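You operate a simulated robot arm through the tools that you are given. There is no shell and no other tool.

You run a simulated robot arm. Do the job below in one go: nothing can be reset, and whatever is moved stays where it is left.

TASK
Zero the counter, wind about 2 metres of the blue lead onto the orange reel and lock the winder.
Fine: the plug goes in the reel's clip; measure with the arm down and leave the arm down.

The check looks at the end state, three seconds after you hand in, the way a careful person would. Anything else that was tipped, shoved, dropped, spilled or broken makes it a failure.

THE ROBOT
A 6-joint arm with a two-finger gripper, fixed in place. Base frame: the origin is on the floor under the middle of its stand, x ahead of it, y to its left, z up. Units: mm, rad, N and s.
It reaches about 1038 mm from its shoulder. Its first joint turns from -2.897 to 2.897 rad. Payload 1.71 kg.
The TCP is the grasp point between the finger pads, 20 mm short of the fingertips. In the tool frame z runs along the fingers and y along their closing line. The gripper opens to 96 mm; its body begins 113 mm behind the TCP.
Orientation is told as [roll, pitch, yaw] about the base's x, y, z axes, in that order, counted from this pose: with the fingers straight down and closing along the base's y, the tool's x points along the base's -x, its y along +y and its z along -z.

THE INTERFACE
- The arm moves only by the tool nudge_tool. Its argument "motion" is a list of rows, each a list of 7 numbers: the shift along the tool's x, y, z in units of 200 mm (1.0 is 200 mm), then the turn, a rotation vector about the tool's x, y, z in units of 180 degrees (1.0 is 180 degrees), then the gripper command, from -1 (shut) to 1 (fully open), values between in proportion. In form: [[tx, ty, tz, ax, ay, az, fingers], ...]. A call has 1 to 20 rows; each row is the pose to reach, as a shift and turn from the pose commanded when the call began, along the tool's axes at that moment. A call with a number of a shift or a turn outside -1 to 1 is refused whole. Each row takes 0.2 s and may step no farther than 50 mm and 0.15 rad from the row before; otherwise, or with a gripper value out of range, the whole call is refused. A pose out of reach is approached as far as the arm can. The call stops where the force on the tool passes 50 N (or 10 N more than at its start, if that is more) or the arm is blocked; 0.2 s more then pass. Each finger travels about 45 mm/s and halts on what it meets, pressing with about 28 N; the grip force reading is that of the motor and also rises with nothing between the fingers. The clock runs only during rows and for 0.2 s after the last one: add rows that repeat a pose to give the fingers time. It gives the time, the measured TCP pose, the force on the tool (base axes), the opening and the grip force at its end, in the units of the frame above (readings bear some noise), with the torque about the TCP (base axes, N m) and any sound that the robot's microphone picked up.
- Cameras (640 x 400 px; columns grow to the right, rows downward): "scene" is fixed at [399.8, 648.7, 1543.6]; the picture's right is [-0.98, -0.21, 0.00], its down [-0.12, 0.58, -0.81] and it looks along [0.17, -0.79, -0.59] (base axes); focal length 332 px, centre (320, 200). "wrist" rides on the gripper at [66, 14, -145] in the tool frame; the picture's right is [-0.21, 0.98, 0.00], its down [-0.88, -0.18, -0.45] and it looks along [-0.44, -0.09, 0.90] (tool axes); focal length 275 px, centre (320, 200). There is no depth. A picture from a camera that has moved, and an enlarged one, comes with that camera's place and axes in the base frame and with its lens.
- camera(camera): a new picture of that camera. The clock stands still meanwhile.
- move_column(by): moves the trunk up (or, below 0, down) by that many mm; the arm rides with it, the base frame stays. It gives what a move gives, with no picture.
- inspect(camera, box): a new picture of the part [left, top, right, bottom] of that camera's present view, enlarged. The clock stands still meanwhile.
- close_job(): hands the job in; it is judged then, once.

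Nothing tells you positions but the pictures and the camera data. Unless the task says otherwise, let go and move clear before handing in.

The tools are called after ">>>" as name(argument=value, ...) on one line, values as JSON. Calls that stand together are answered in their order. nudge_tool: Moves the arm, as the interface text tells. Its arguments: {"type":"object","properties":{"motion":{"type":"array","items":{"type":"array","items":{"type":"number"}}}},"required":["motion"]} The other tools are called the same way: move_column (by) moves the trunk up or down; camera (camera) takes a picture; inspect (camera, box) takes an enlarged picture of a part of a camera's view; close_job () hands the job in.

At the start:

```text
time_s: 0.0
tool_pos: [444.2, -308.8, 1219.7]
ee_rot: [0.0, 0.003, 0.0]
contact_force: [0.4, 0.3, 0.7]
ft_torque: [0.0, 0.02, 0.04]
opening: 96.0
finger_force: 0.1
trunk travel left (down, up): [-175.0, 215.0]
```

scene: 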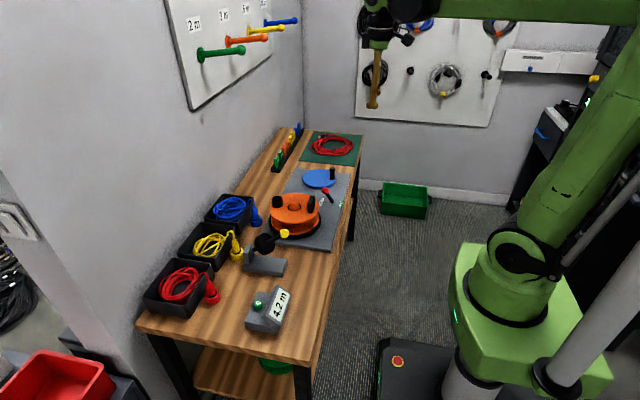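
wrist: 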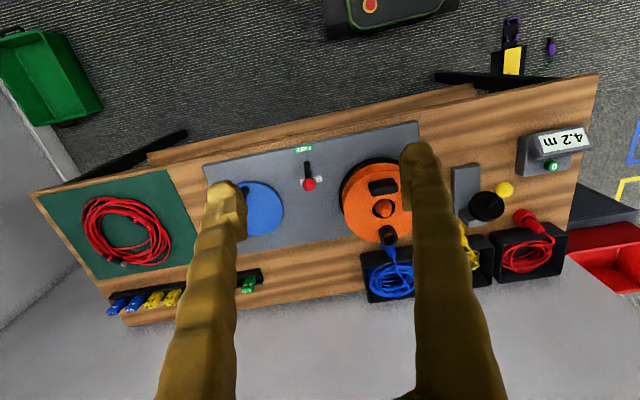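

I see a bench with an orange reel, a blue crank disc with a handle, a red-knob lever (lock), a measuring arm with a wheel, a counter showing 4.2 m, and bins of leads. I'll look closer at everything first.

>>> inspect(camera="scene", box=[220, 150, 380, 250])

>>> inspect(camera="scene", box=[140, 180, 300, 340])

>>> inspect(camera="wrist", box=[200, 120, 420, 260])

>>> inspect(camera="wrist", box=[340, 100, 600, 320])

```text
4.00 times, centred on (300, 200) of scene
camera zoom: at [399.8, 648.7, 1543.6], right [-0.98, -0.21, 0.0], down [-0.12, 0.58, -0.81], along [0.17, -0.79, -0.59], focal length 1326 px, centre (400, 200)
```

zoom: 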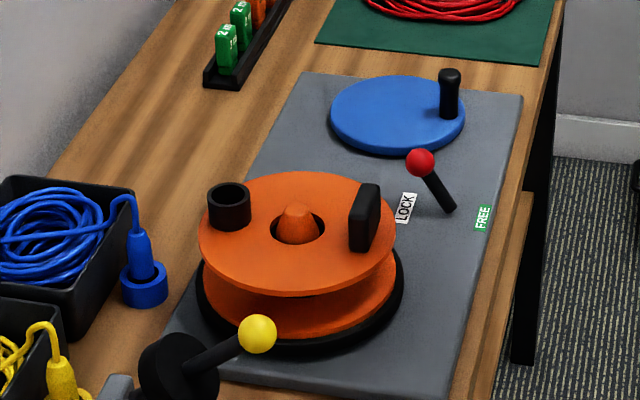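

```text
2.50 times, centred on (220, 260) of scene
camera zoom: at [399.8, 648.7, 1543.6], right [-0.98, -0.21, 0.0], down [-0.12, 0.58, -0.81], along [0.17, -0.79, -0.59], focal length 829 px, centre (570, 50)
```

zoom: 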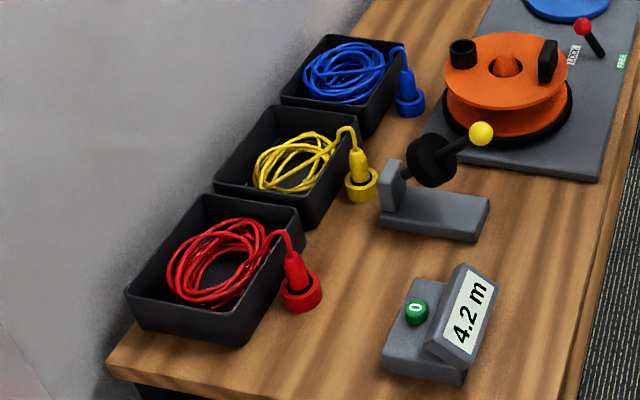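

```text
2.86 times, centred on (310, 190) of wrist
camera zoom: at [377.2, -294.3, 1363.8], right [0.21, 0.98, 0.0], down [0.88, -0.19, 0.44], along [0.43, -0.09, -0.9], focal length 786 px, centre (349, 229)
```

zoom: 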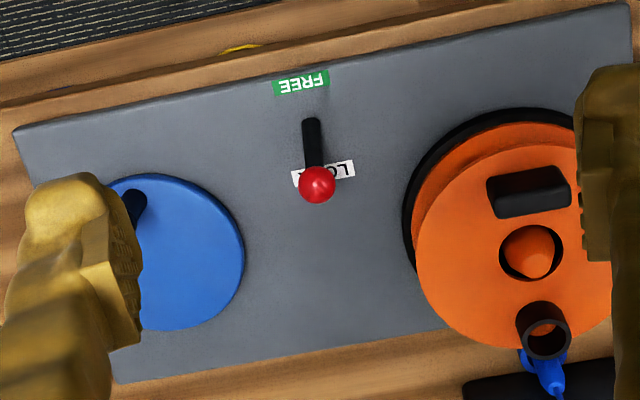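

```text
1.82 times, centred on (470, 210) of wrist
camera zoom: at [377.2, -294.3, 1363.8], right [0.21, 0.98, 0.0], down [0.88, -0.19, 0.44], along [0.43, -0.09, -0.9], focal length 500 px, centre (47, 182)
```

zoom: 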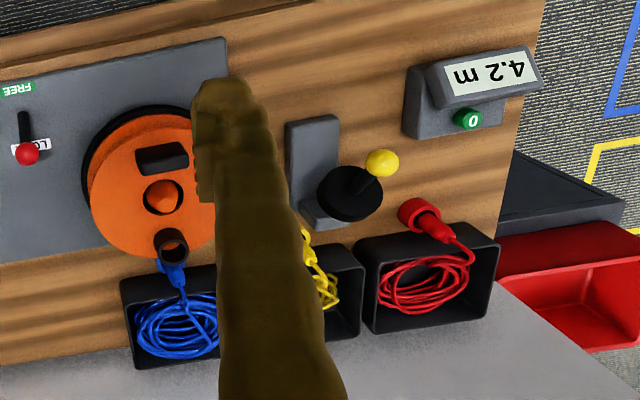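

The lock lever's red ball leans toward LOCK (it's about x 596, y -363, z 836), the plate top is near z 780 and the reel is around (670, -217). I'll lower the arm in free air over the bench's near edge for a closer look.

>>> nudge_tool(motion=[[0, 0.2, 0.15, 0, 0, 0, 1], [0, 0.4, 0.3, 0, 0, 0, 1], [0, 0.6, 0.45, 0, 0, 0, 1], [0, 0.8, 0.6, 0, 0, 0, 1], [0, 0.95, 0.75, 0, 0, 0, 1]])

>>> camera(camera="wrist")

>>> camera(camera="scene")

```text
time_s: 1.2
tool_pos: [428.8, -119.1, 1075.6]
ee_rot: [-0.002, -0.015, -0.003]
contact_force: [0.2, -0.5, 0.5]
ft_torque: [-0.02, -0.02, 0.0]
opening: 96.0
finger_force: 0.1
trunk travel left (down, up): [-175.0, 215.0]
```

```text
taken
camera wrist: at [360.2, -104.1, 1218.7], right [0.21, 0.98, 0.0], down [0.87, -0.19, 0.46], along [0.45, -0.09, -0.89], focal length 275 px, centre (320, 200)
```

wrist: 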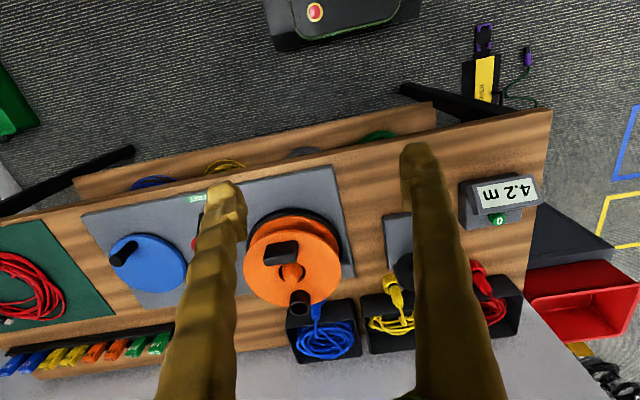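

```text
taken
```

scene: 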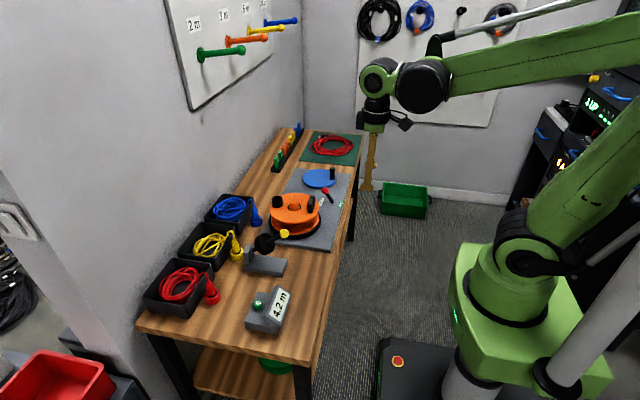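

The arm is still short of the bench with a slight tracking offset. I'll hold a moment to see the settled pose and take enlarged views of the devices.

>>> nudge_tool(motion=[[0, 0, 0, 0, 0, 0, 1], [0, 0, 0, 0, 0, 0, 1]])

>>> inspect(camera="wrist", box=[230, 180, 420, 370])

>>> inspect(camera="wrist", box=[360, 150, 560, 350])

>>> inspect(camera="scene", box=[190, 180, 310, 280])

```text
time_s: 1.8
tool_pos: [428.9, -120.0, 1076.1]
ee_rot: [0.001, -0.013, -0.002]
contact_force: [0.3, 0.6, 0.3]
ft_torque: [0.0, -0.01, 0.03]
opening: 96.0
finger_force: 0.0
trunk travel left (down, up): [-175.0, 215.0]
```

```text
2.11 times, centred on (325, 275) of wrist
camera zoom: at [360.5, -104.8, 1219.0], right [0.21, 0.98, 0.0], down [0.87, -0.19, 0.46], along [0.45, -0.09, -0.89], focal length 580 px, centre (310, 42)
```

zoom: 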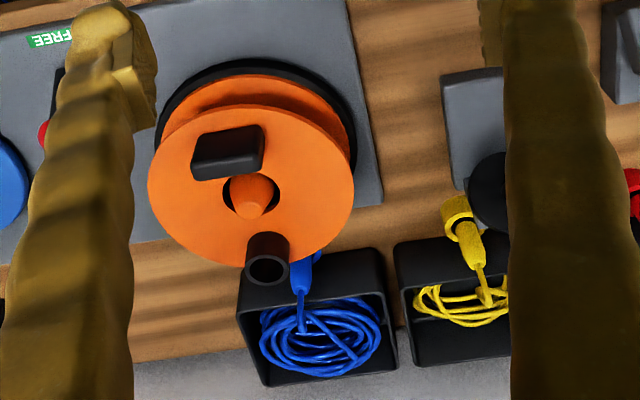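

```text
2.00 times, centred on (460, 250) of wrist
camera zoom: at [360.5, -104.8, 1219.0], right [0.21, 0.98, 0.0], down [0.87, -0.19, 0.46], along [0.45, -0.09, -0.89], focal length 551 px, centre (40, 100)
```

zoom: 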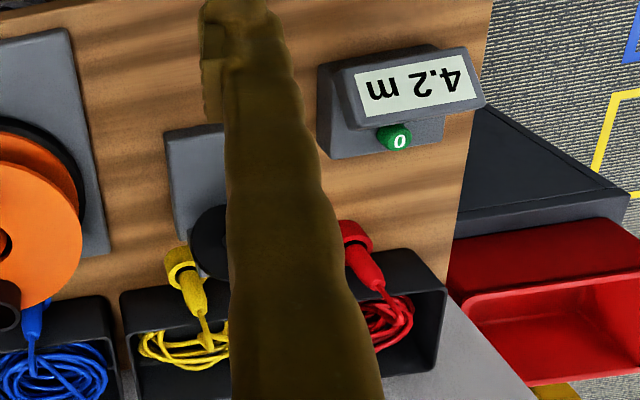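

```text
4.00 times, centred on (250, 230) of scene
camera zoom: at [399.8, 648.7, 1543.6], right [-0.98, -0.21, 0.0], down [-0.12, 0.58, -0.81], along [0.17, -0.79, -0.59], focal length 1326 px, centre (600, 80)
```

zoom: 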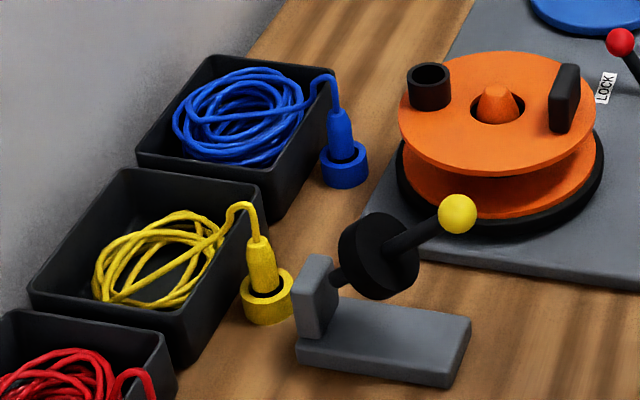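

The tube-shaped clip is on the reel at about (731, -217, 880), the blue plug stands in its ring near (815, -201, 820), and the measuring arm's yellow ball is up at about (644, -15, 917). I'll move forward above the reel for a closer look at the plug and the blue lead.

>>> nudge_tool(motion=[[-0.2, 0, 0, 0, 0, 0, 1], [-0.4, 0, 0, 0, 0, 0, 1], [-0.6, 0, 0, 0, 0, 0, 1], [-0.8, 0, 0, 0, 0, 0, 1], [-0.8, 0, 0, 0, 0, 0, 1]])

>>> camera(camera="wrist")

>>> camera(camera="scene")

```text
time_s: 3.0
tool_pos: [589.5, -119.4, 1078.9]
ee_rot: [0.0, -0.013, -0.002]
contact_force: [-0.3, -0.3, -0.3]
ft_torque: [0.04, 0.07, 0.03]
opening: 96.1
finger_force: 0.1
trunk travel left (down, up): [-175.0, 215.0]
```

```text
taken
camera wrist: at [521.1, -105.0, 1221.5], right [0.21, 0.98, 0.0], down [0.87, -0.19, 0.46], along [0.45, -0.09, -0.89], focal length 275 px, centre (320, 200)
```

wrist: 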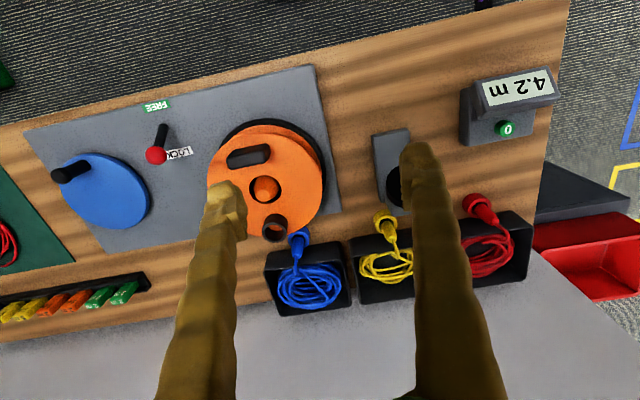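

```text
taken
```

scene: 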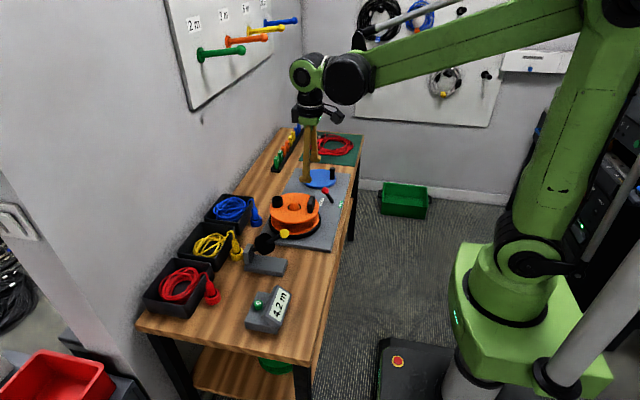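

The arm tracks well; a small pitch offset remains that I'll trim out. Next I'll shift toward the measuring device to see its wheel, the arm and the lead path unobstructed.

>>> nudge_tool(motion=[[0.1, 0.2, 0.1, 0, 0.004, 0, 1], [0.2, 0.4, 0.2, 0, 0.004, 0, 1], [0.3, 0.6, 0.3, 0, 0.004, 0, 1], [0.3, 0.6, 0.3, 0, 0.004, 0, 1]])

>>> camera(camera="wrist")

>>> inspect(camera="wrist", box=[220, 130, 420, 330])

```text
time_s: 4.0
tool_pos: [530.0, 0.2, 1017.1]
ee_rot: [0.0, -0.002, -0.002]
contact_force: [0.6, 0.0, 0.7]
ft_torque: [-0.01, -0.01, 0.01]
opening: 95.9
finger_force: 0.0
trunk travel left (down, up): [-175.0, 215.0]
```

```text
taken
camera wrist: at [462.3, 15.8, 1161.3], right [0.21, 0.98, 0.0], down [0.88, -0.19, 0.45], along [0.44, -0.09, -0.9], focal length 275 px, centre (320, 200)
```

wrist: 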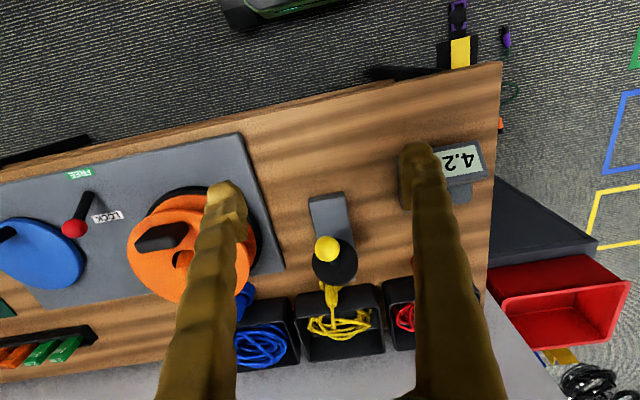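

```text
2.00 times, centred on (320, 230) of wrist
camera zoom: at [462.3, 15.8, 1161.3], right [0.21, 0.98, 0.0], down [0.88, -0.19, 0.45], along [0.44, -0.09, -0.9], focal length 551 px, centre (320, 140)
```

zoom: 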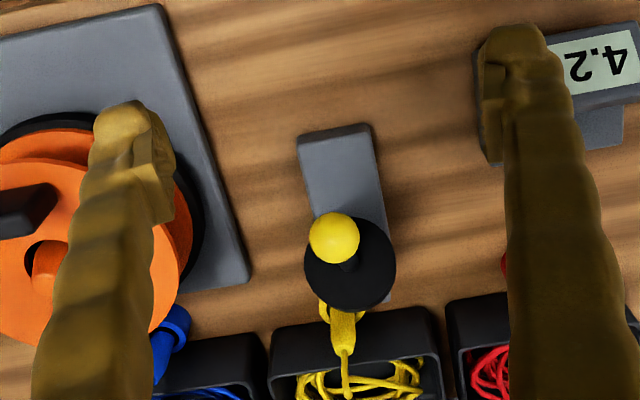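

The measuring arm pivots on its post at about (760, -14, 820), and the yellow ball must come down to roughly z 820. Before acting, I'll look at the blue plug and reel clip from close up.

>>> nudge_tool(motion=[[-0.13, -0.18, 0, 0, 0, 0, 1], [-0.26, -0.36, 0, 0, 0, 0, 1], [-0.39, -0.54, 0, 0, 0, 0, 1], [-0.52, -0.72, 0, 0, 0, 0, 1], [-0.65, -0.9, 0, 0, 0, 0, 1], [-0.65, -0.9, 0, 0, 0, 0, 1]])

>>> camera(camera="wrist")

>>> inspect(camera="wrist", box=[200, 130, 400, 330])

>>> inspect(camera="scene", box=[220, 150, 340, 250])

```text
time_s: 5.4
tool_pos: [661.1, -181.9, 1017.4]
ee_rot: [-0.001, 0.0, -0.001]
contact_force: [0.8, -0.3, -0.2]
ft_torque: [0.0, 0.01, 0.02]
opening: 96.2
finger_force: 0.1
trunk travel left (down, up): [-175.0, 215.0]
```

```text
taken
camera wrist: at [592.9, -166.7, 1161.2], right [0.21, 0.98, 0.0], down [0.88, -0.19, 0.45], along [0.44, -0.09, -0.9], focal length 275 px, centre (320, 200)
```

wrist: 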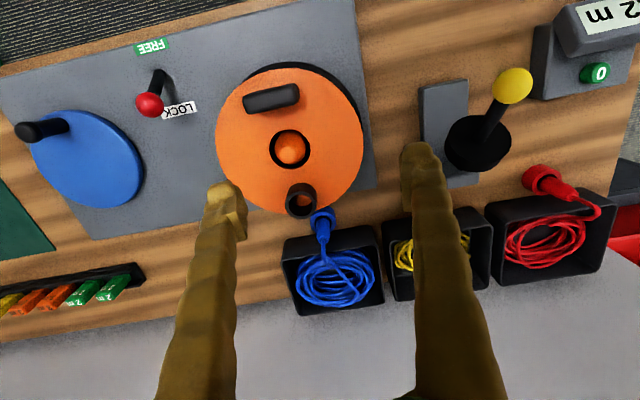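

```text
2.00 times, centred on (300, 230) of wrist
camera zoom: at [592.9, -166.7, 1161.2], right [0.21, 0.98, 0.0], down [0.88, -0.19, 0.45], along [0.44, -0.09, -0.9], focal length 551 px, centre (360, 140)
```

zoom: 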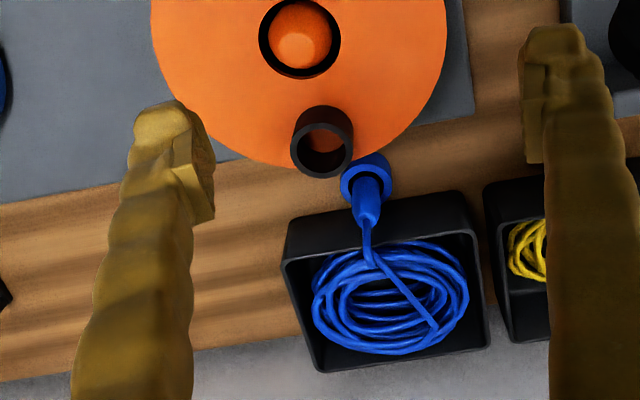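

```text
4.00 times, centred on (280, 200) of scene
camera zoom: at [399.8, 648.7, 1543.6], right [-0.98, -0.21, 0.0], down [-0.12, 0.58, -0.81], along [0.17, -0.79, -0.59], focal length 1326 px, centre (480, 200)
```

zoom: 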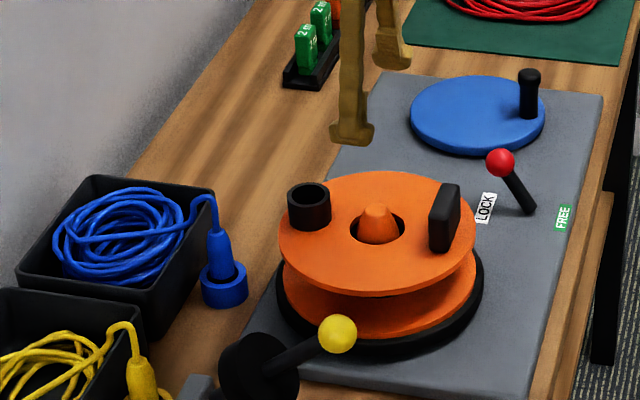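

The blue plug's top is near (821, -209, 829), standing in its ring. I'll zoom in more to pin the plug and clip positions.

>>> inspect(camera="wrist", box=[280, 170, 360, 250])

>>> inspect(camera="scene", box=[235, 185, 295, 235])

>>> inspect(camera="scene", box=[280, 180, 340, 230])

```text
5.00 times, centred on (320, 210) of wrist
camera zoom: at [592.9, -166.7, 1161.2], right [0.21, 0.98, 0.0], down [0.88, -0.19, 0.45], along [0.44, -0.09, -0.9], focal length 1376 px, centre (320, 150)
```

zoom: 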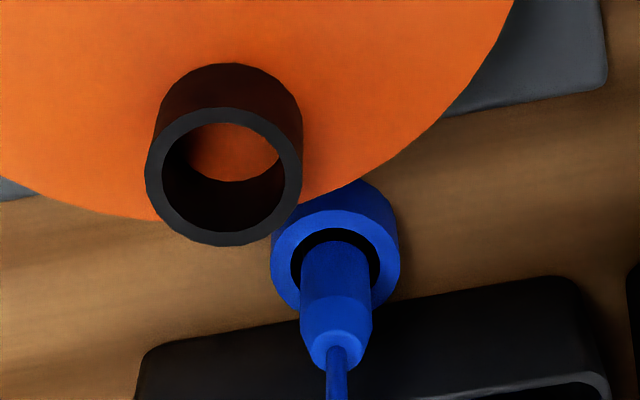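

```text
8.00 times, centred on (265, 210) of scene
camera zoom: at [399.8, 648.7, 1543.6], right [-0.98, -0.21, 0.0], down [-0.12, 0.58, -0.81], along [0.17, -0.79, -0.59], focal length 2653 px, centre (760, 120)
```

zoom: 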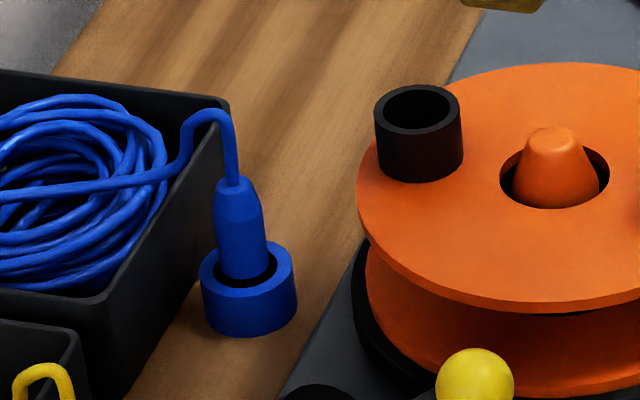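

```text
8.00 times, centred on (310, 205) of scene
camera zoom: at [399.8, 648.7, 1543.6], right [-0.98, -0.21, 0.0], down [-0.12, 0.58, -0.81], along [0.17, -0.79, -0.59], focal length 2653 px, centre (400, 160)
```

zoom: 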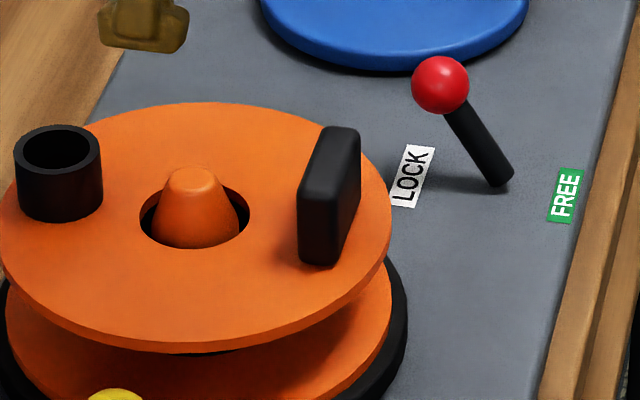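

The plug axis is at about (820, -209.5), its body about 22 mm wide, top at z 831, ring top near z 781; the clip tube is centred near (732.7, -218.8) with its rim at z 880. I'll move above the plug and check alignment with the wrist camera.

>>> nudge_tool(motion=[[-0.2, -0.035, 0.0, 0, 0, 0, 0.25], [-0.4, -0.07, 0.05, 0, 0, 0, 0.25], [-0.6, -0.105, 0.15, 0, 0, 0, 0.25], [-0.795, -0.138, 0.25, 0, 0, 0, 0.25], [-0.795, -0.138, 0.45, 0, 0, 0, 0.25], [-0.795, -0.138, 0.585, 0, 0, 0, 0.25], [-0.795, -0.138, 0.585, 0, 0, 0, 0.25]])

>>> camera(camera="wrist")

>>> inspect(camera="wrist", box=[270, 110, 370, 210])

>>> camera(camera="scene")

```text
time_s: 7.0
tool_pos: [818.0, -206.8, 899.9]
ee_rot: [0.001, -0.001, -0.002]
contact_force: [-0.6, -0.1, -0.8]
ft_torque: [-0.04, 0.03, -0.03]
opening: 59.8
finger_force: 0.0
trunk travel left (down, up): [-175.0, 215.0]
```

```text
taken
camera wrist: at [751.0, -192.8, 1044.0], right [0.21, 0.98, 0.0], down [0.88, -0.19, 0.45], along [0.44, -0.09, -0.9], focal length 275 px, centre (320, 200)
```

wrist: 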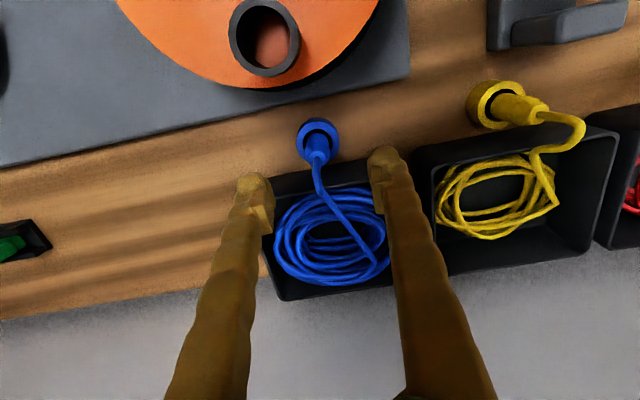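

```text
4.00 times, centred on (320, 160) of wrist
camera zoom: at [751.0, -192.8, 1044.0], right [0.21, 0.98, 0.0], down [0.88, -0.19, 0.45], along [0.44, -0.09, -0.9], focal length 1101 px, centre (320, 360)
```

zoom: 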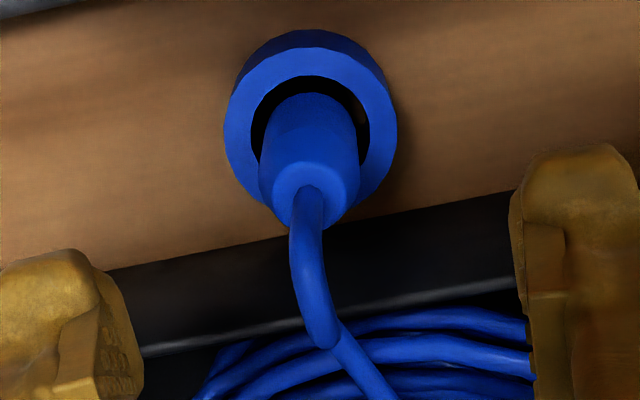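

```text
taken
```

scene: 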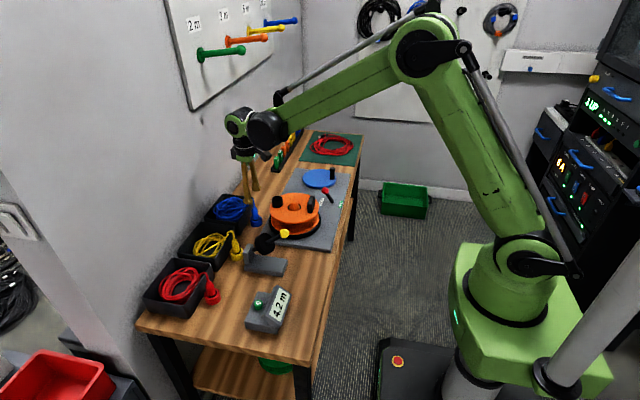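

The plug sits about 2.5 mm to -y of the TCP and nearly centred in x. I'll correct, descend around the plug's body and close.

>>> nudge_tool(motion=[[-0.007, -0.013, 0.15, 0, 0, 0, 0.1], [-0.007, -0.013, 0.3, 0, 0, 0, 0.1], [-0.007, -0.013, 0.4, 0, 0, 0, 0.1], [-0.007, -0.013, 0.46, 0, 0, 0, 0.1], [-0.007, -0.013, 0.46, 0, 0, 0, 0.1]])

>>> camera(camera="wrist")

>>> inspect(camera="scene", box=[220, 160, 300, 240])

```text
time_s: 8.2
tool_pos: [820.1, -209.4, 807.8]
ee_rot: [0.002, 0.0, -0.001]
contact_force: [0.8, -0.4, 0.1]
ft_torque: [-0.02, 0.0, -0.03]
opening: 52.7
finger_force: 0.0
trunk travel left (down, up): [-175.0, 215.0]
```

```text
taken
camera wrist: at [753.0, -194.4, 952.2], right [0.21, 0.98, 0.0], down [0.88, -0.19, 0.45], along [0.44, -0.09, -0.9], focal length 275 px, centre (320, 200)
```

wrist: 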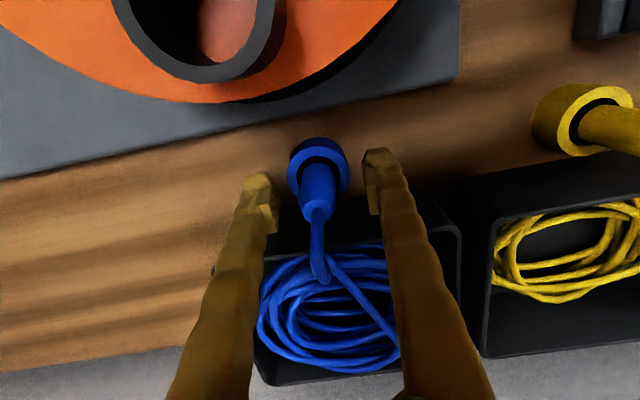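

```text
5.00 times, centred on (260, 200) of scene
camera zoom: at [399.8, 648.7, 1543.6], right [-0.98, -0.21, 0.0], down [-0.12, 0.58, -0.81], along [0.17, -0.79, -0.59], focal length 1658 px, centre (620, 200)
```

zoom: 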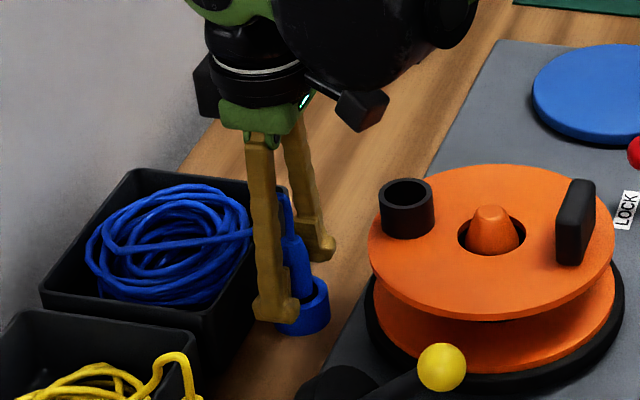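

The fingers straddle the plug with tips just above the ring. Closing the gripper on it now.

>>> nudge_tool(motion=[[0, 0, 0, 0, 0, 0, -1], [0, 0, 0, 0, 0, 0, -1], [0, 0, 0, 0, 0, 0, -1], [0, 0, 0, 0, 0, 0, -1]])

>>> camera(camera="wrist")

```text
time_s: 9.2
tool_pos: [820.5, -209.9, 808.8]
ee_rot: [0.0, 0.0, -0.002]
contact_force: [0.2, -0.2, -0.6]
ft_torque: [0.0, 0.0, 0.02]
opening: 20.1
finger_force: 28.0
trunk travel left (down, up): [-175.0, 215.0]
```

```text
taken
camera wrist: at [752.9, -194.4, 952.3], right [0.21, 0.98, 0.0], down [0.88, -0.19, 0.45], along [0.44, -0.09, -0.9], focal length 275 px, centre (320, 200)
```

wrist: 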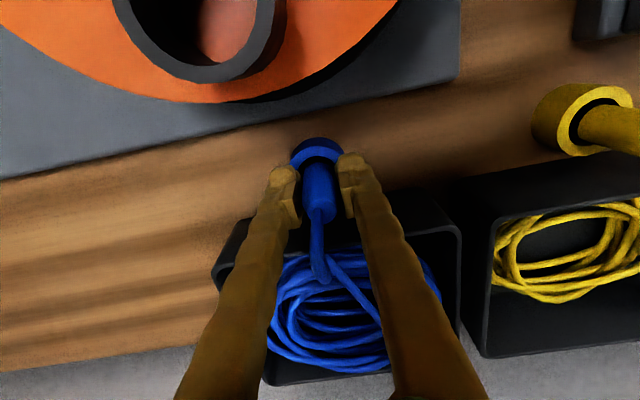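

The plug is held (20 mm). Lifting it straight out of its ring and checking how the lead follows.

>>> nudge_tool(motion=[[0, 0, -0.1, 0, 0, 0, -1], [0, 0, -0.25, 0, 0, 0, -1], [0, 0, -0.4, 0, 0, 0, -1], [0, 0, -0.55, 0, 0, 0, -1], [0, 0, -0.7, 0, 0, 0, -1], [0, 0, -0.7, 0, 0, 0, -1]])

>>> camera(camera="wrist")

>>> inspect(camera="scene", box=[200, 110, 320, 230])

```text
time_s: 10.6
tool_pos: [819.2, -209.2, 949.4]
ee_rot: [0.0, -0.002, -0.003]
contact_force: [-0.5, 0.9, -0.8]
ft_torque: [0.0, -0.02, 0.04]
opening: 19.9
finger_force: 27.3
trunk travel left (down, up): [-175.0, 215.0]
```

```text
taken
camera wrist: at [752.5, -194.9, 1093.1], right [0.21, 0.98, 0.0], down [0.88, -0.19, 0.45], along [0.44, -0.09, -0.9], focal length 275 px, centre (320, 200)
```

wrist: 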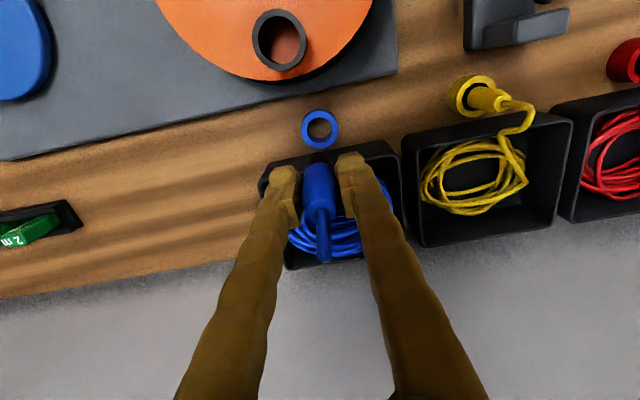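

```text
3.33 times, centred on (260, 170) of scene
camera zoom: at [399.8, 648.7, 1543.6], right [-0.98, -0.21, 0.0], down [-0.12, 0.58, -0.81], along [0.17, -0.79, -0.59], focal length 1105 px, centre (520, 300)
```

zoom: 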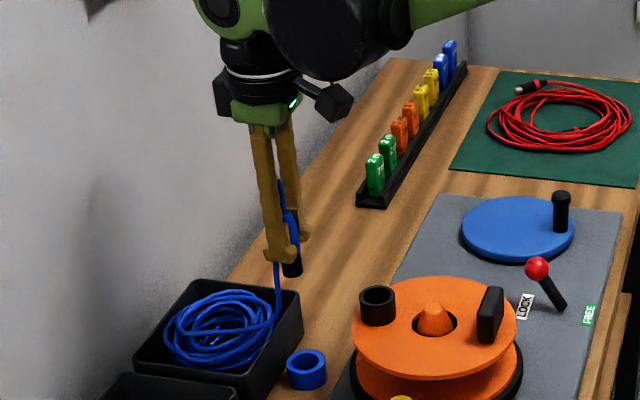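

The plug with its black tip is out and the lead follows. I'll zoom on the held plug to get its offset from the TCP, before moving over the clip.

>>> inspect(camera="wrist", box=[270, 140, 370, 240])

>>> inspect(camera="scene", box=[230, 150, 290, 210])

```text
4.00 times, centred on (320, 190) of wrist
camera zoom: at [752.5, -194.9, 1093.1], right [0.21, 0.98, 0.0], down [0.88, -0.19, 0.45], along [0.44, -0.09, -0.9], focal length 1101 px, centre (320, 240)
```

zoom: 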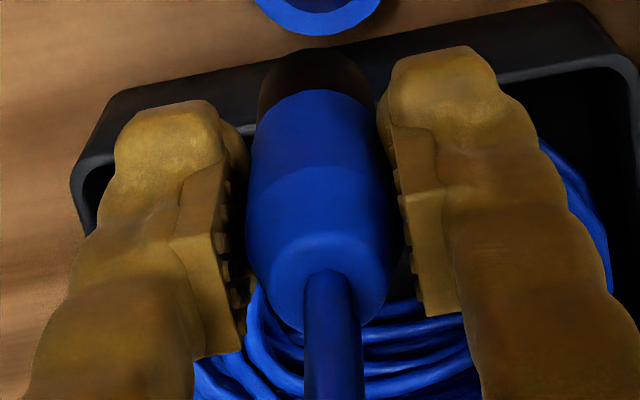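

```text
6.67 times, centred on (260, 180) of scene
camera zoom: at [399.8, 648.7, 1543.6], right [-0.98, -0.21, 0.0], down [-0.12, 0.58, -0.81], along [0.17, -0.79, -0.59], focal length 2211 px, centre (720, 333)
```

zoom: 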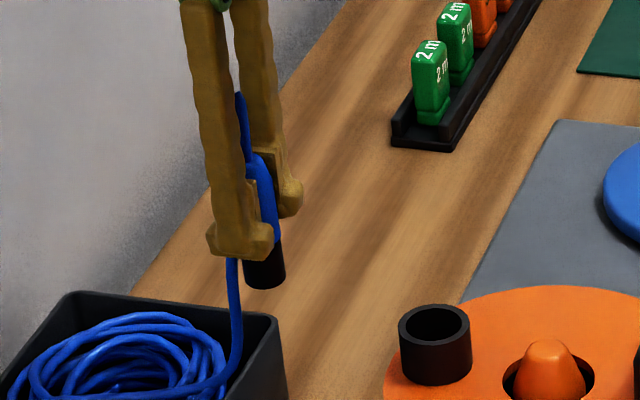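

The plug's tip bottom is about 49 mm below the TCP, so at TCP z 950 it clears the clip rim (z 880) by about 20 mm. I'll move it over the clip tube and check alignment.

>>> nudge_tool(motion=[[0.1, -0.012, -0.03, 0, 0, 0, -1], [0.22, -0.024, -0.03, 0, 0, 0, -1], [0.34, -0.036, -0.03, 0, 0, 0, -1], [0.44, -0.048, -0.03, 0, 0, 0, -1], [0.44, -0.048, -0.03, 0, 0, 0, -1]])

>>> camera(camera="wrist")

>>> inspect(camera="wrist", box=[270, 110, 370, 210])

>>> inspect(camera="scene", box=[260, 160, 320, 220])

```text
time_s: 11.8
tool_pos: [730.8, -219.2, 954.8]
ee_rot: [0.0, 0.0, -0.002]
contact_force: [0.8, -0.4, -0.3]
ft_torque: [-0.03, -0.01, 0.0]
opening: 19.6
finger_force: 28.2
trunk travel left (down, up): [-175.0, 215.0]
```

```text
taken
camera wrist: at [663.9, -204.1, 1098.7], right [0.21, 0.98, 0.0], down [0.88, -0.19, 0.45], along [0.44, -0.09, -0.9], focal length 275 px, centre (320, 200)
```

wrist: 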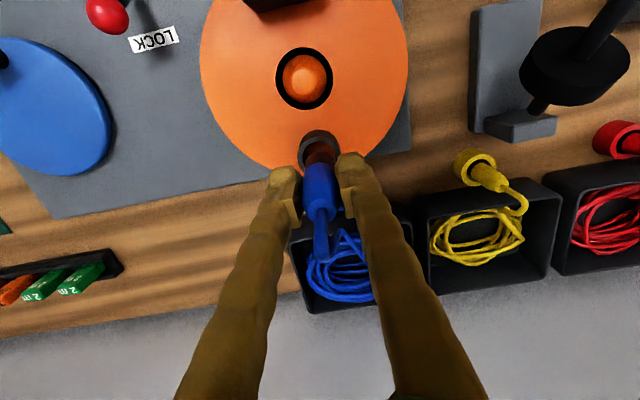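

```text
4.00 times, centred on (320, 160) of wrist
camera zoom: at [663.9, -204.1, 1098.7], right [0.21, 0.98, 0.0], down [0.88, -0.19, 0.45], along [0.44, -0.09, -0.9], focal length 1101 px, centre (320, 360)
```

zoom: 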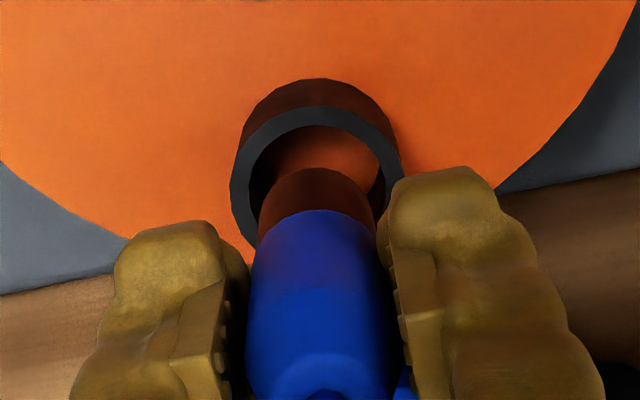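

```text
6.67 times, centred on (290, 190) of scene
camera zoom: at [399.8, 648.7, 1543.6], right [-0.98, -0.21, 0.0], down [-0.12, 0.58, -0.81], along [0.17, -0.79, -0.59], focal length 2211 px, centre (520, 267)
```

zoom: 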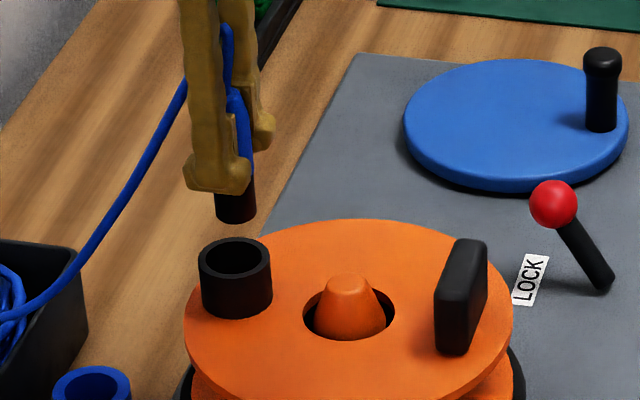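

The tip is nearly centred over the tube, needing about 1 mm in +x. Lowering part-way into the clip and watching the force.

>>> nudge_tool(motion=[[-0.005, -0.001, 0.0, 0, 0, 0, -1], [-0.005, -0.001, 0.06, 0, 0, 0, -1], [-0.005, -0.001, 0.12, 0, 0, 0, -1], [-0.005, -0.001, 0.16, 0, 0, 0, -1], [-0.005, -0.001, 0.19, 0, 0, 0, -1]])

>>> inspect(camera="wrist", box=[270, 110, 370, 210])

>>> inspect(camera="scene", box=[260, 160, 320, 220])

```text
time_s: 13.0
tool_pos: [732.0, -219.6, 916.0]
ee_rot: [0.0, -0.001, -0.002]
contact_force: [-0.3, -0.5, -1.0]
ft_torque: [0.01, 0.01, 0.01]
opening: 20.2
finger_force: 27.9
trunk travel left (down, up): [-175.0, 215.0]
```

```text
4.00 times, centred on (320, 160) of wrist
camera zoom: at [665.4, -204.8, 1060.1], right [0.21, 0.98, 0.0], down [0.88, -0.19, 0.45], along [0.44, -0.09, -0.9], focal length 1101 px, centre (320, 360)
```

zoom: 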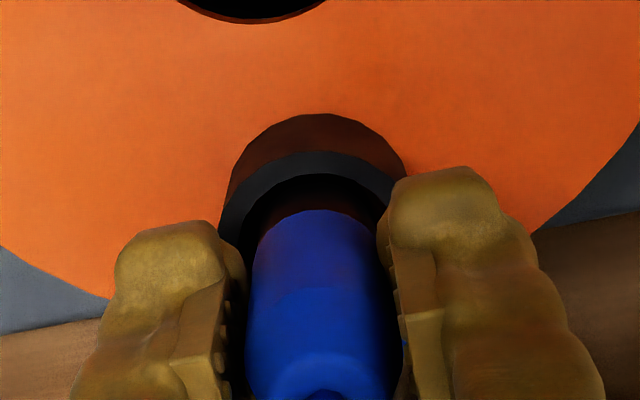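

```text
6.67 times, centred on (290, 190) of scene
camera zoom: at [399.8, 648.7, 1543.6], right [-0.98, -0.21, 0.0], down [-0.12, 0.58, -0.81], along [0.17, -0.79, -0.59], focal length 2211 px, centre (520, 267)
```

zoom: 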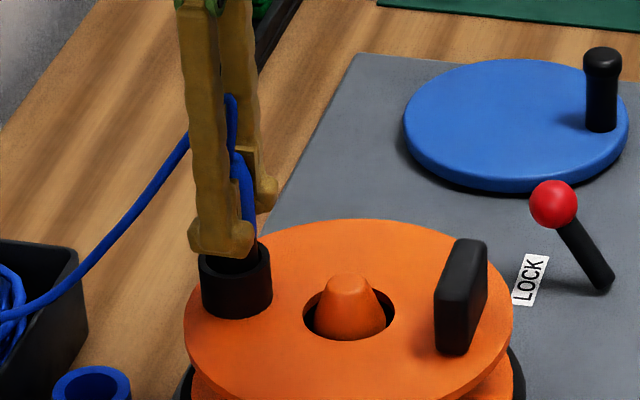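

The tip is inside the tube without contact. Lowering the rest gently.

>>> nudge_tool(motion=[[0, 0, 0.02, 0, 0, 0, -1], [0, 0, 0.035, 0, 0, 0, -1], [0, 0, 0.045, 0, 0, 0, -1], [0, 0, 0.05, 0, 0, 0, -1]])

>>> inspect(camera="scene", box=[260, 160, 320, 220])

```text
time_s: 14.0
tool_pos: [731.8, -219.1, 906.0]
ee_rot: [0.001, 0.001, -0.003]
contact_force: [-0.8, -0.3, -0.1]
ft_torque: [-0.01, -0.01, 0.01]
opening: 19.9
finger_force: 27.8
trunk travel left (down, up): [-175.0, 215.0]
```

```text
6.67 times, centred on (290, 190) of scene
camera zoom: at [399.8, 648.7, 1543.6], right [-0.98, -0.21, 0.0], down [-0.12, 0.58, -0.81], along [0.17, -0.79, -0.59], focal length 2211 px, centre (520, 267)
```

zoom: 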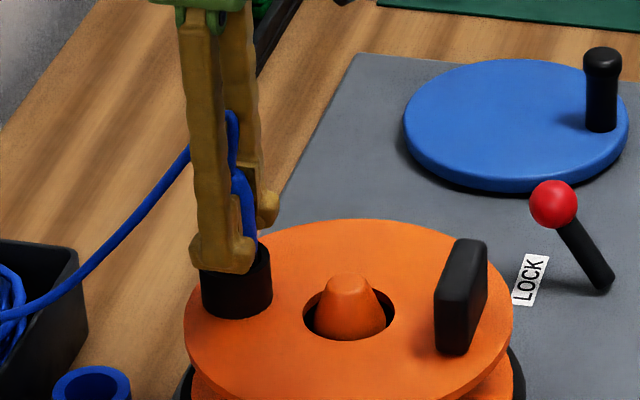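

Still no contact; I'll go down a couple of millimetres more in small steps to find the seat.

>>> nudge_tool(motion=[[0, 0, 0.006, 0, 0, 0, -1], [0, 0, 0.012, 0, 0, 0, -1], [0, 0, 0.012, 0, 0, 0, -1]])

>>> inspect(camera="wrist", box=[270, 110, 370, 210])

```text
time_s: 14.8
tool_pos: [731.7, -218.9, 903.3]
ee_rot: [-0.001, 0.001, -0.002]
contact_force: [-0.1, -0.1, 1.1]
ft_torque: [0.01, 0.0, -0.01]
opening: 20.0
finger_force: 27.6
trunk travel left (down, up): [-175.0, 215.0]
```

```text
4.00 times, centred on (320, 160) of wrist
camera zoom: at [665.7, -204.6, 1048.0], right [0.21, 0.98, 0.0], down [0.88, -0.19, 0.45], along [0.44, -0.09, -0.9], focal length 1101 px, centre (320, 360)
```

zoom: 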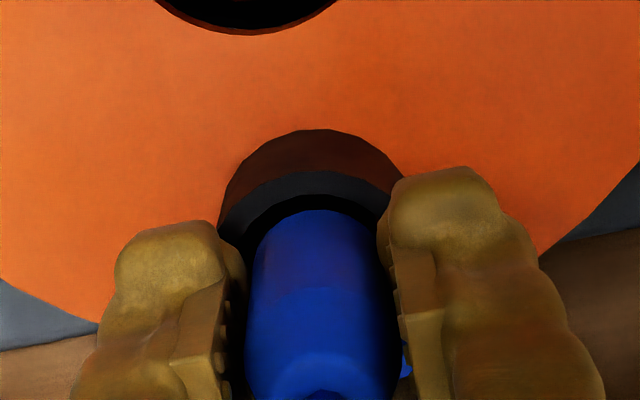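

No contact yet but the tip is about 25 mm into the tube. I'll open the fingers to release it and look.

>>> nudge_tool(motion=[[0, 0, 0, 0, 0, 0, -0.4], [0, 0, 0, 0, 0, 0, -0.1], [0, 0, 0, 0, 0, 0, 0.1], [0, 0, 0, 0, 0, 0, 0.1]])

>>> inspect(camera="wrist", box=[270, 110, 370, 210])

>>> inspect(camera="scene", box=[250, 160, 310, 220])

```text
time_s: 15.8
tool_pos: [732.5, -218.9, 904.3]
ee_rot: [0.0, 0.0, -0.003]
contact_force: [0.6, 0.5, -0.3]
ft_torque: [-0.01, 0.0, 0.02]
opening: 52.8
finger_force: 0.1
trunk travel left (down, up): [-175.0, 215.0]
```

```text
4.00 times, centred on (320, 160) of wrist
camera zoom: at [665.6, -204.6, 1048.0], right [0.21, 0.98, 0.0], down [0.88, -0.19, 0.45], along [0.44, -0.09, -0.9], focal length 1101 px, centre (320, 360)
```

zoom: 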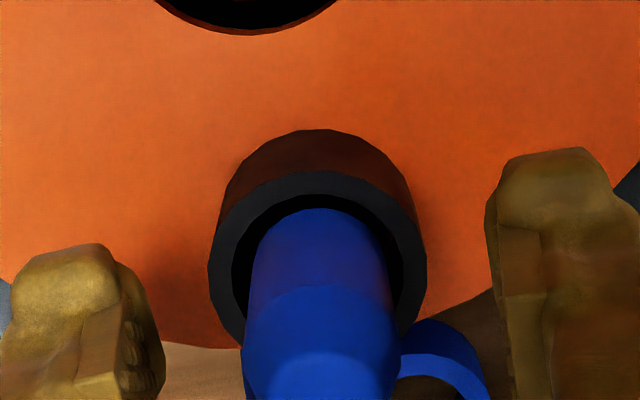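

```text
6.67 times, centred on (280, 190) of scene
camera zoom: at [399.8, 648.7, 1543.6], right [-0.98, -0.21, 0.0], down [-0.12, 0.58, -0.81], along [0.17, -0.79, -0.59], focal length 2211 px, centre (587, 267)
```

zoom: 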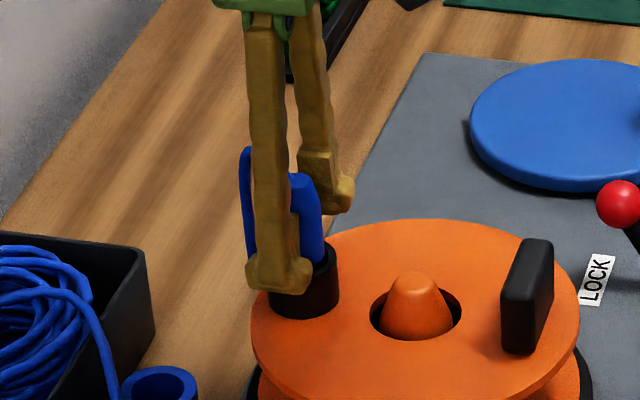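

The plug stands in the clip. I'll back straight up and inspect from further away.

>>> nudge_tool(motion=[[0, 0, -0.15, 0, 0, 0, 0.3], [0, 0, -0.35, 0, 0, 0, 0.3], [0, 0, -0.6, 0, 0, 0, 0.3], [0.1, 0, -0.6, 0, 0, 0, 0.3], [0.3, 0, -0.6, 0, 0, 0, 0.3], [0.3, 0, -0.6, 0, 0, 0, 0.3]])

>>> inspect(camera="scene", box=[200, 160, 320, 260])

>>> camera(camera="wrist")

```text
time_s: 17.2
tool_pos: [671.3, -219.7, 1025.3]
ee_rot: [0.0, -0.004, -0.002]
contact_force: [0.0, 0.2, 0.2]
ft_torque: [0.0, -0.1, 0.0]
opening: 62.3
finger_force: 0.1
trunk travel left (down, up): [-175.0, 215.0]
```

```text
4.00 times, centred on (260, 210) of scene
camera zoom: at [399.8, 648.7, 1543.6], right [-0.98, -0.21, 0.0], down [-0.12, 0.58, -0.81], along [0.17, -0.79, -0.59], focal length 1326 px, centre (560, 160)
```

zoom: 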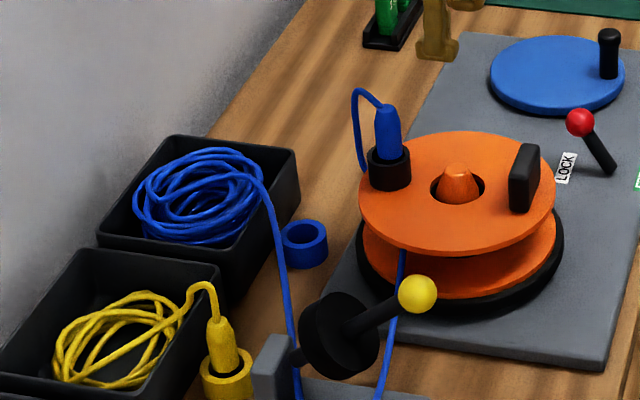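

```text
taken
camera wrist: at [604.2, -204.1, 1169.0], right [0.21, 0.98, 0.0], down [0.88, -0.19, 0.45], along [0.44, -0.09, -0.9], focal length 275 px, centre (320, 200)
```

wrist: 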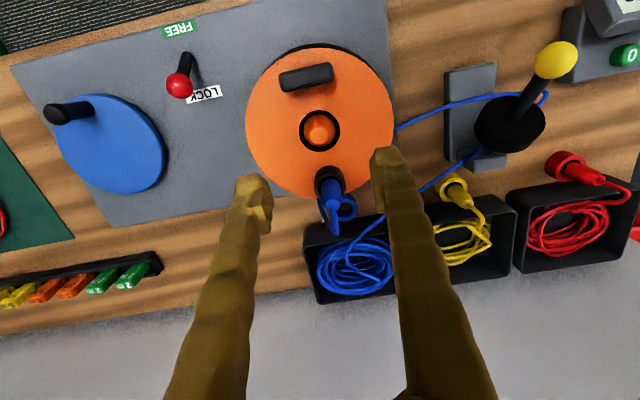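

The lead has re-routed itself from the bin under the measuring wheel to the reel, and the plug is in the clip. Next I'll close the fingers and go above the yellow ball to push the measuring arm down.

>>> nudge_tool(motion=[[0.03, 0.2, 0, 0, 0, 0, -0.5], [0.06, 0.4, 0, 0, 0, 0, -1], [0.09, 0.6, 0, 0, 0, 0, -1], [0.12, 0.8, 0, 0, 0, 0, -1], [0.14, 0.99, 0, 0, 0, 0, -1], [0.14, 0.99, 0.1, 0, 0, 0, -1], [0.14, 0.99, 0.1, 0, 0, 0, -1]])

>>> camera(camera="wrist")

>>> inspect(camera="scene", box=[210, 180, 330, 300])

```text
time_s: 18.8
tool_pos: [644.4, -20.5, 1004.3]
ee_rot: [0.002, 0.001, -0.001]
contact_force: [-0.8, 0.9, -0.3]
ft_torque: [-0.01, 0.01, 0.01]
opening: 0.0
finger_force: 27.6
trunk travel left (down, up): [-175.0, 215.0]
```

```text
taken
camera wrist: at [577.3, -5.9, 1147.8], right [0.21, 0.98, 0.0], down [0.88, -0.19, 0.45], along [0.44, -0.09, -0.9], focal length 275 px, centre (320, 200)
```

wrist: 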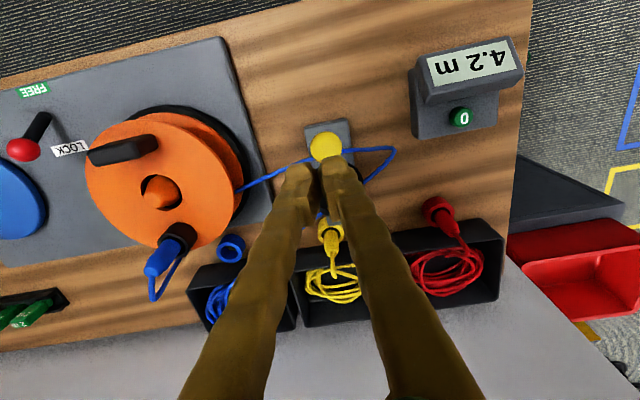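

```text
3.33 times, centred on (270, 240) of scene
camera zoom: at [399.8, 648.7, 1543.6], right [-0.98, -0.21, 0.0], down [-0.12, 0.58, -0.81], along [0.17, -0.79, -0.59], focal length 1105 px, centre (487, 67)
```

zoom: 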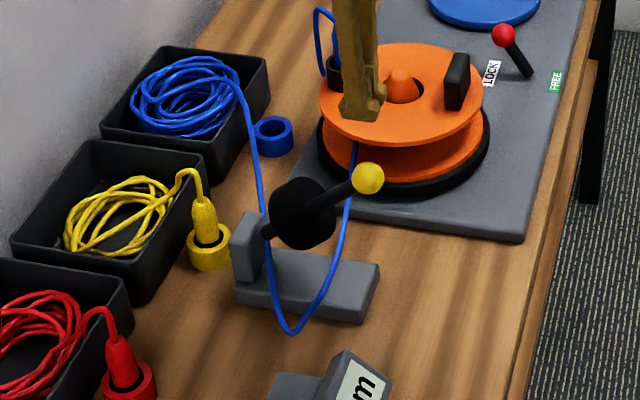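

The ball is centred at about (642, -15, 917). I'll align above it and come down to just touching.

>>> nudge_tool(motion=[[0.012, 0.0275, 0.1, 0, 0, 0, -1], [0.012, 0.0275, 0.2, 0, 0, 0, -1], [0.014, 0.0275, 0.24, 0, 0, 0, -1], [0.016, 0.0275, 0.26, 0, 0, 0, -1], [0.018, 0.0275, 0.27, 0, 0, 0, -1]])

>>> inspect(camera="scene", box=[210, 180, 330, 300])

>>> camera(camera="wrist")

```text
time_s: 20.0
tool_pos: [641.4, -15.9, 949.6]
ee_rot: [-0.001, 0.0, -0.001]
contact_force: [0.5, 0.2, -0.4]
ft_torque: [-0.03, -0.01, 0.0]
opening: 0.4
finger_force: 27.8
trunk travel left (down, up): [-175.0, 215.0]
```

```text
3.33 times, centred on (270, 240) of scene
camera zoom: at [399.8, 648.7, 1543.6], right [-0.98, -0.21, 0.0], down [-0.12, 0.58, -0.81], along [0.17, -0.79, -0.59], focal length 1105 px, centre (487, 67)
```

zoom: 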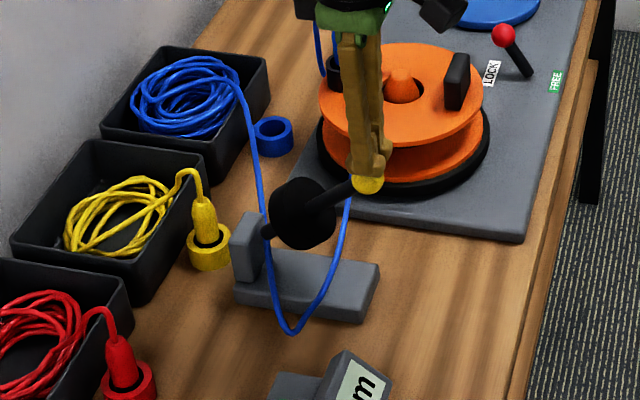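

```text
taken
camera wrist: at [574.3, -1.2, 1093.2], right [0.21, 0.98, 0.0], down [0.88, -0.19, 0.45], along [0.44, -0.09, -0.9], focal length 275 px, centre (320, 200)
```

wrist: 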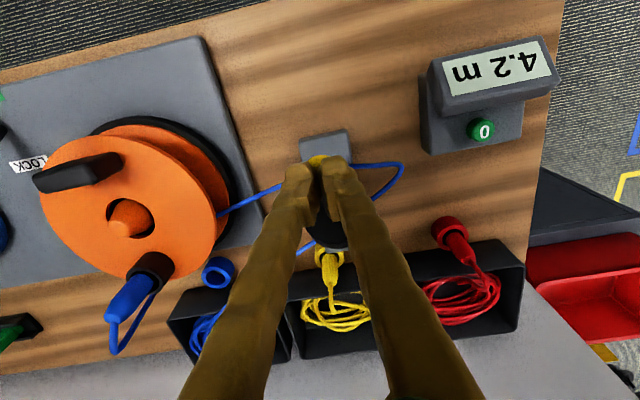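

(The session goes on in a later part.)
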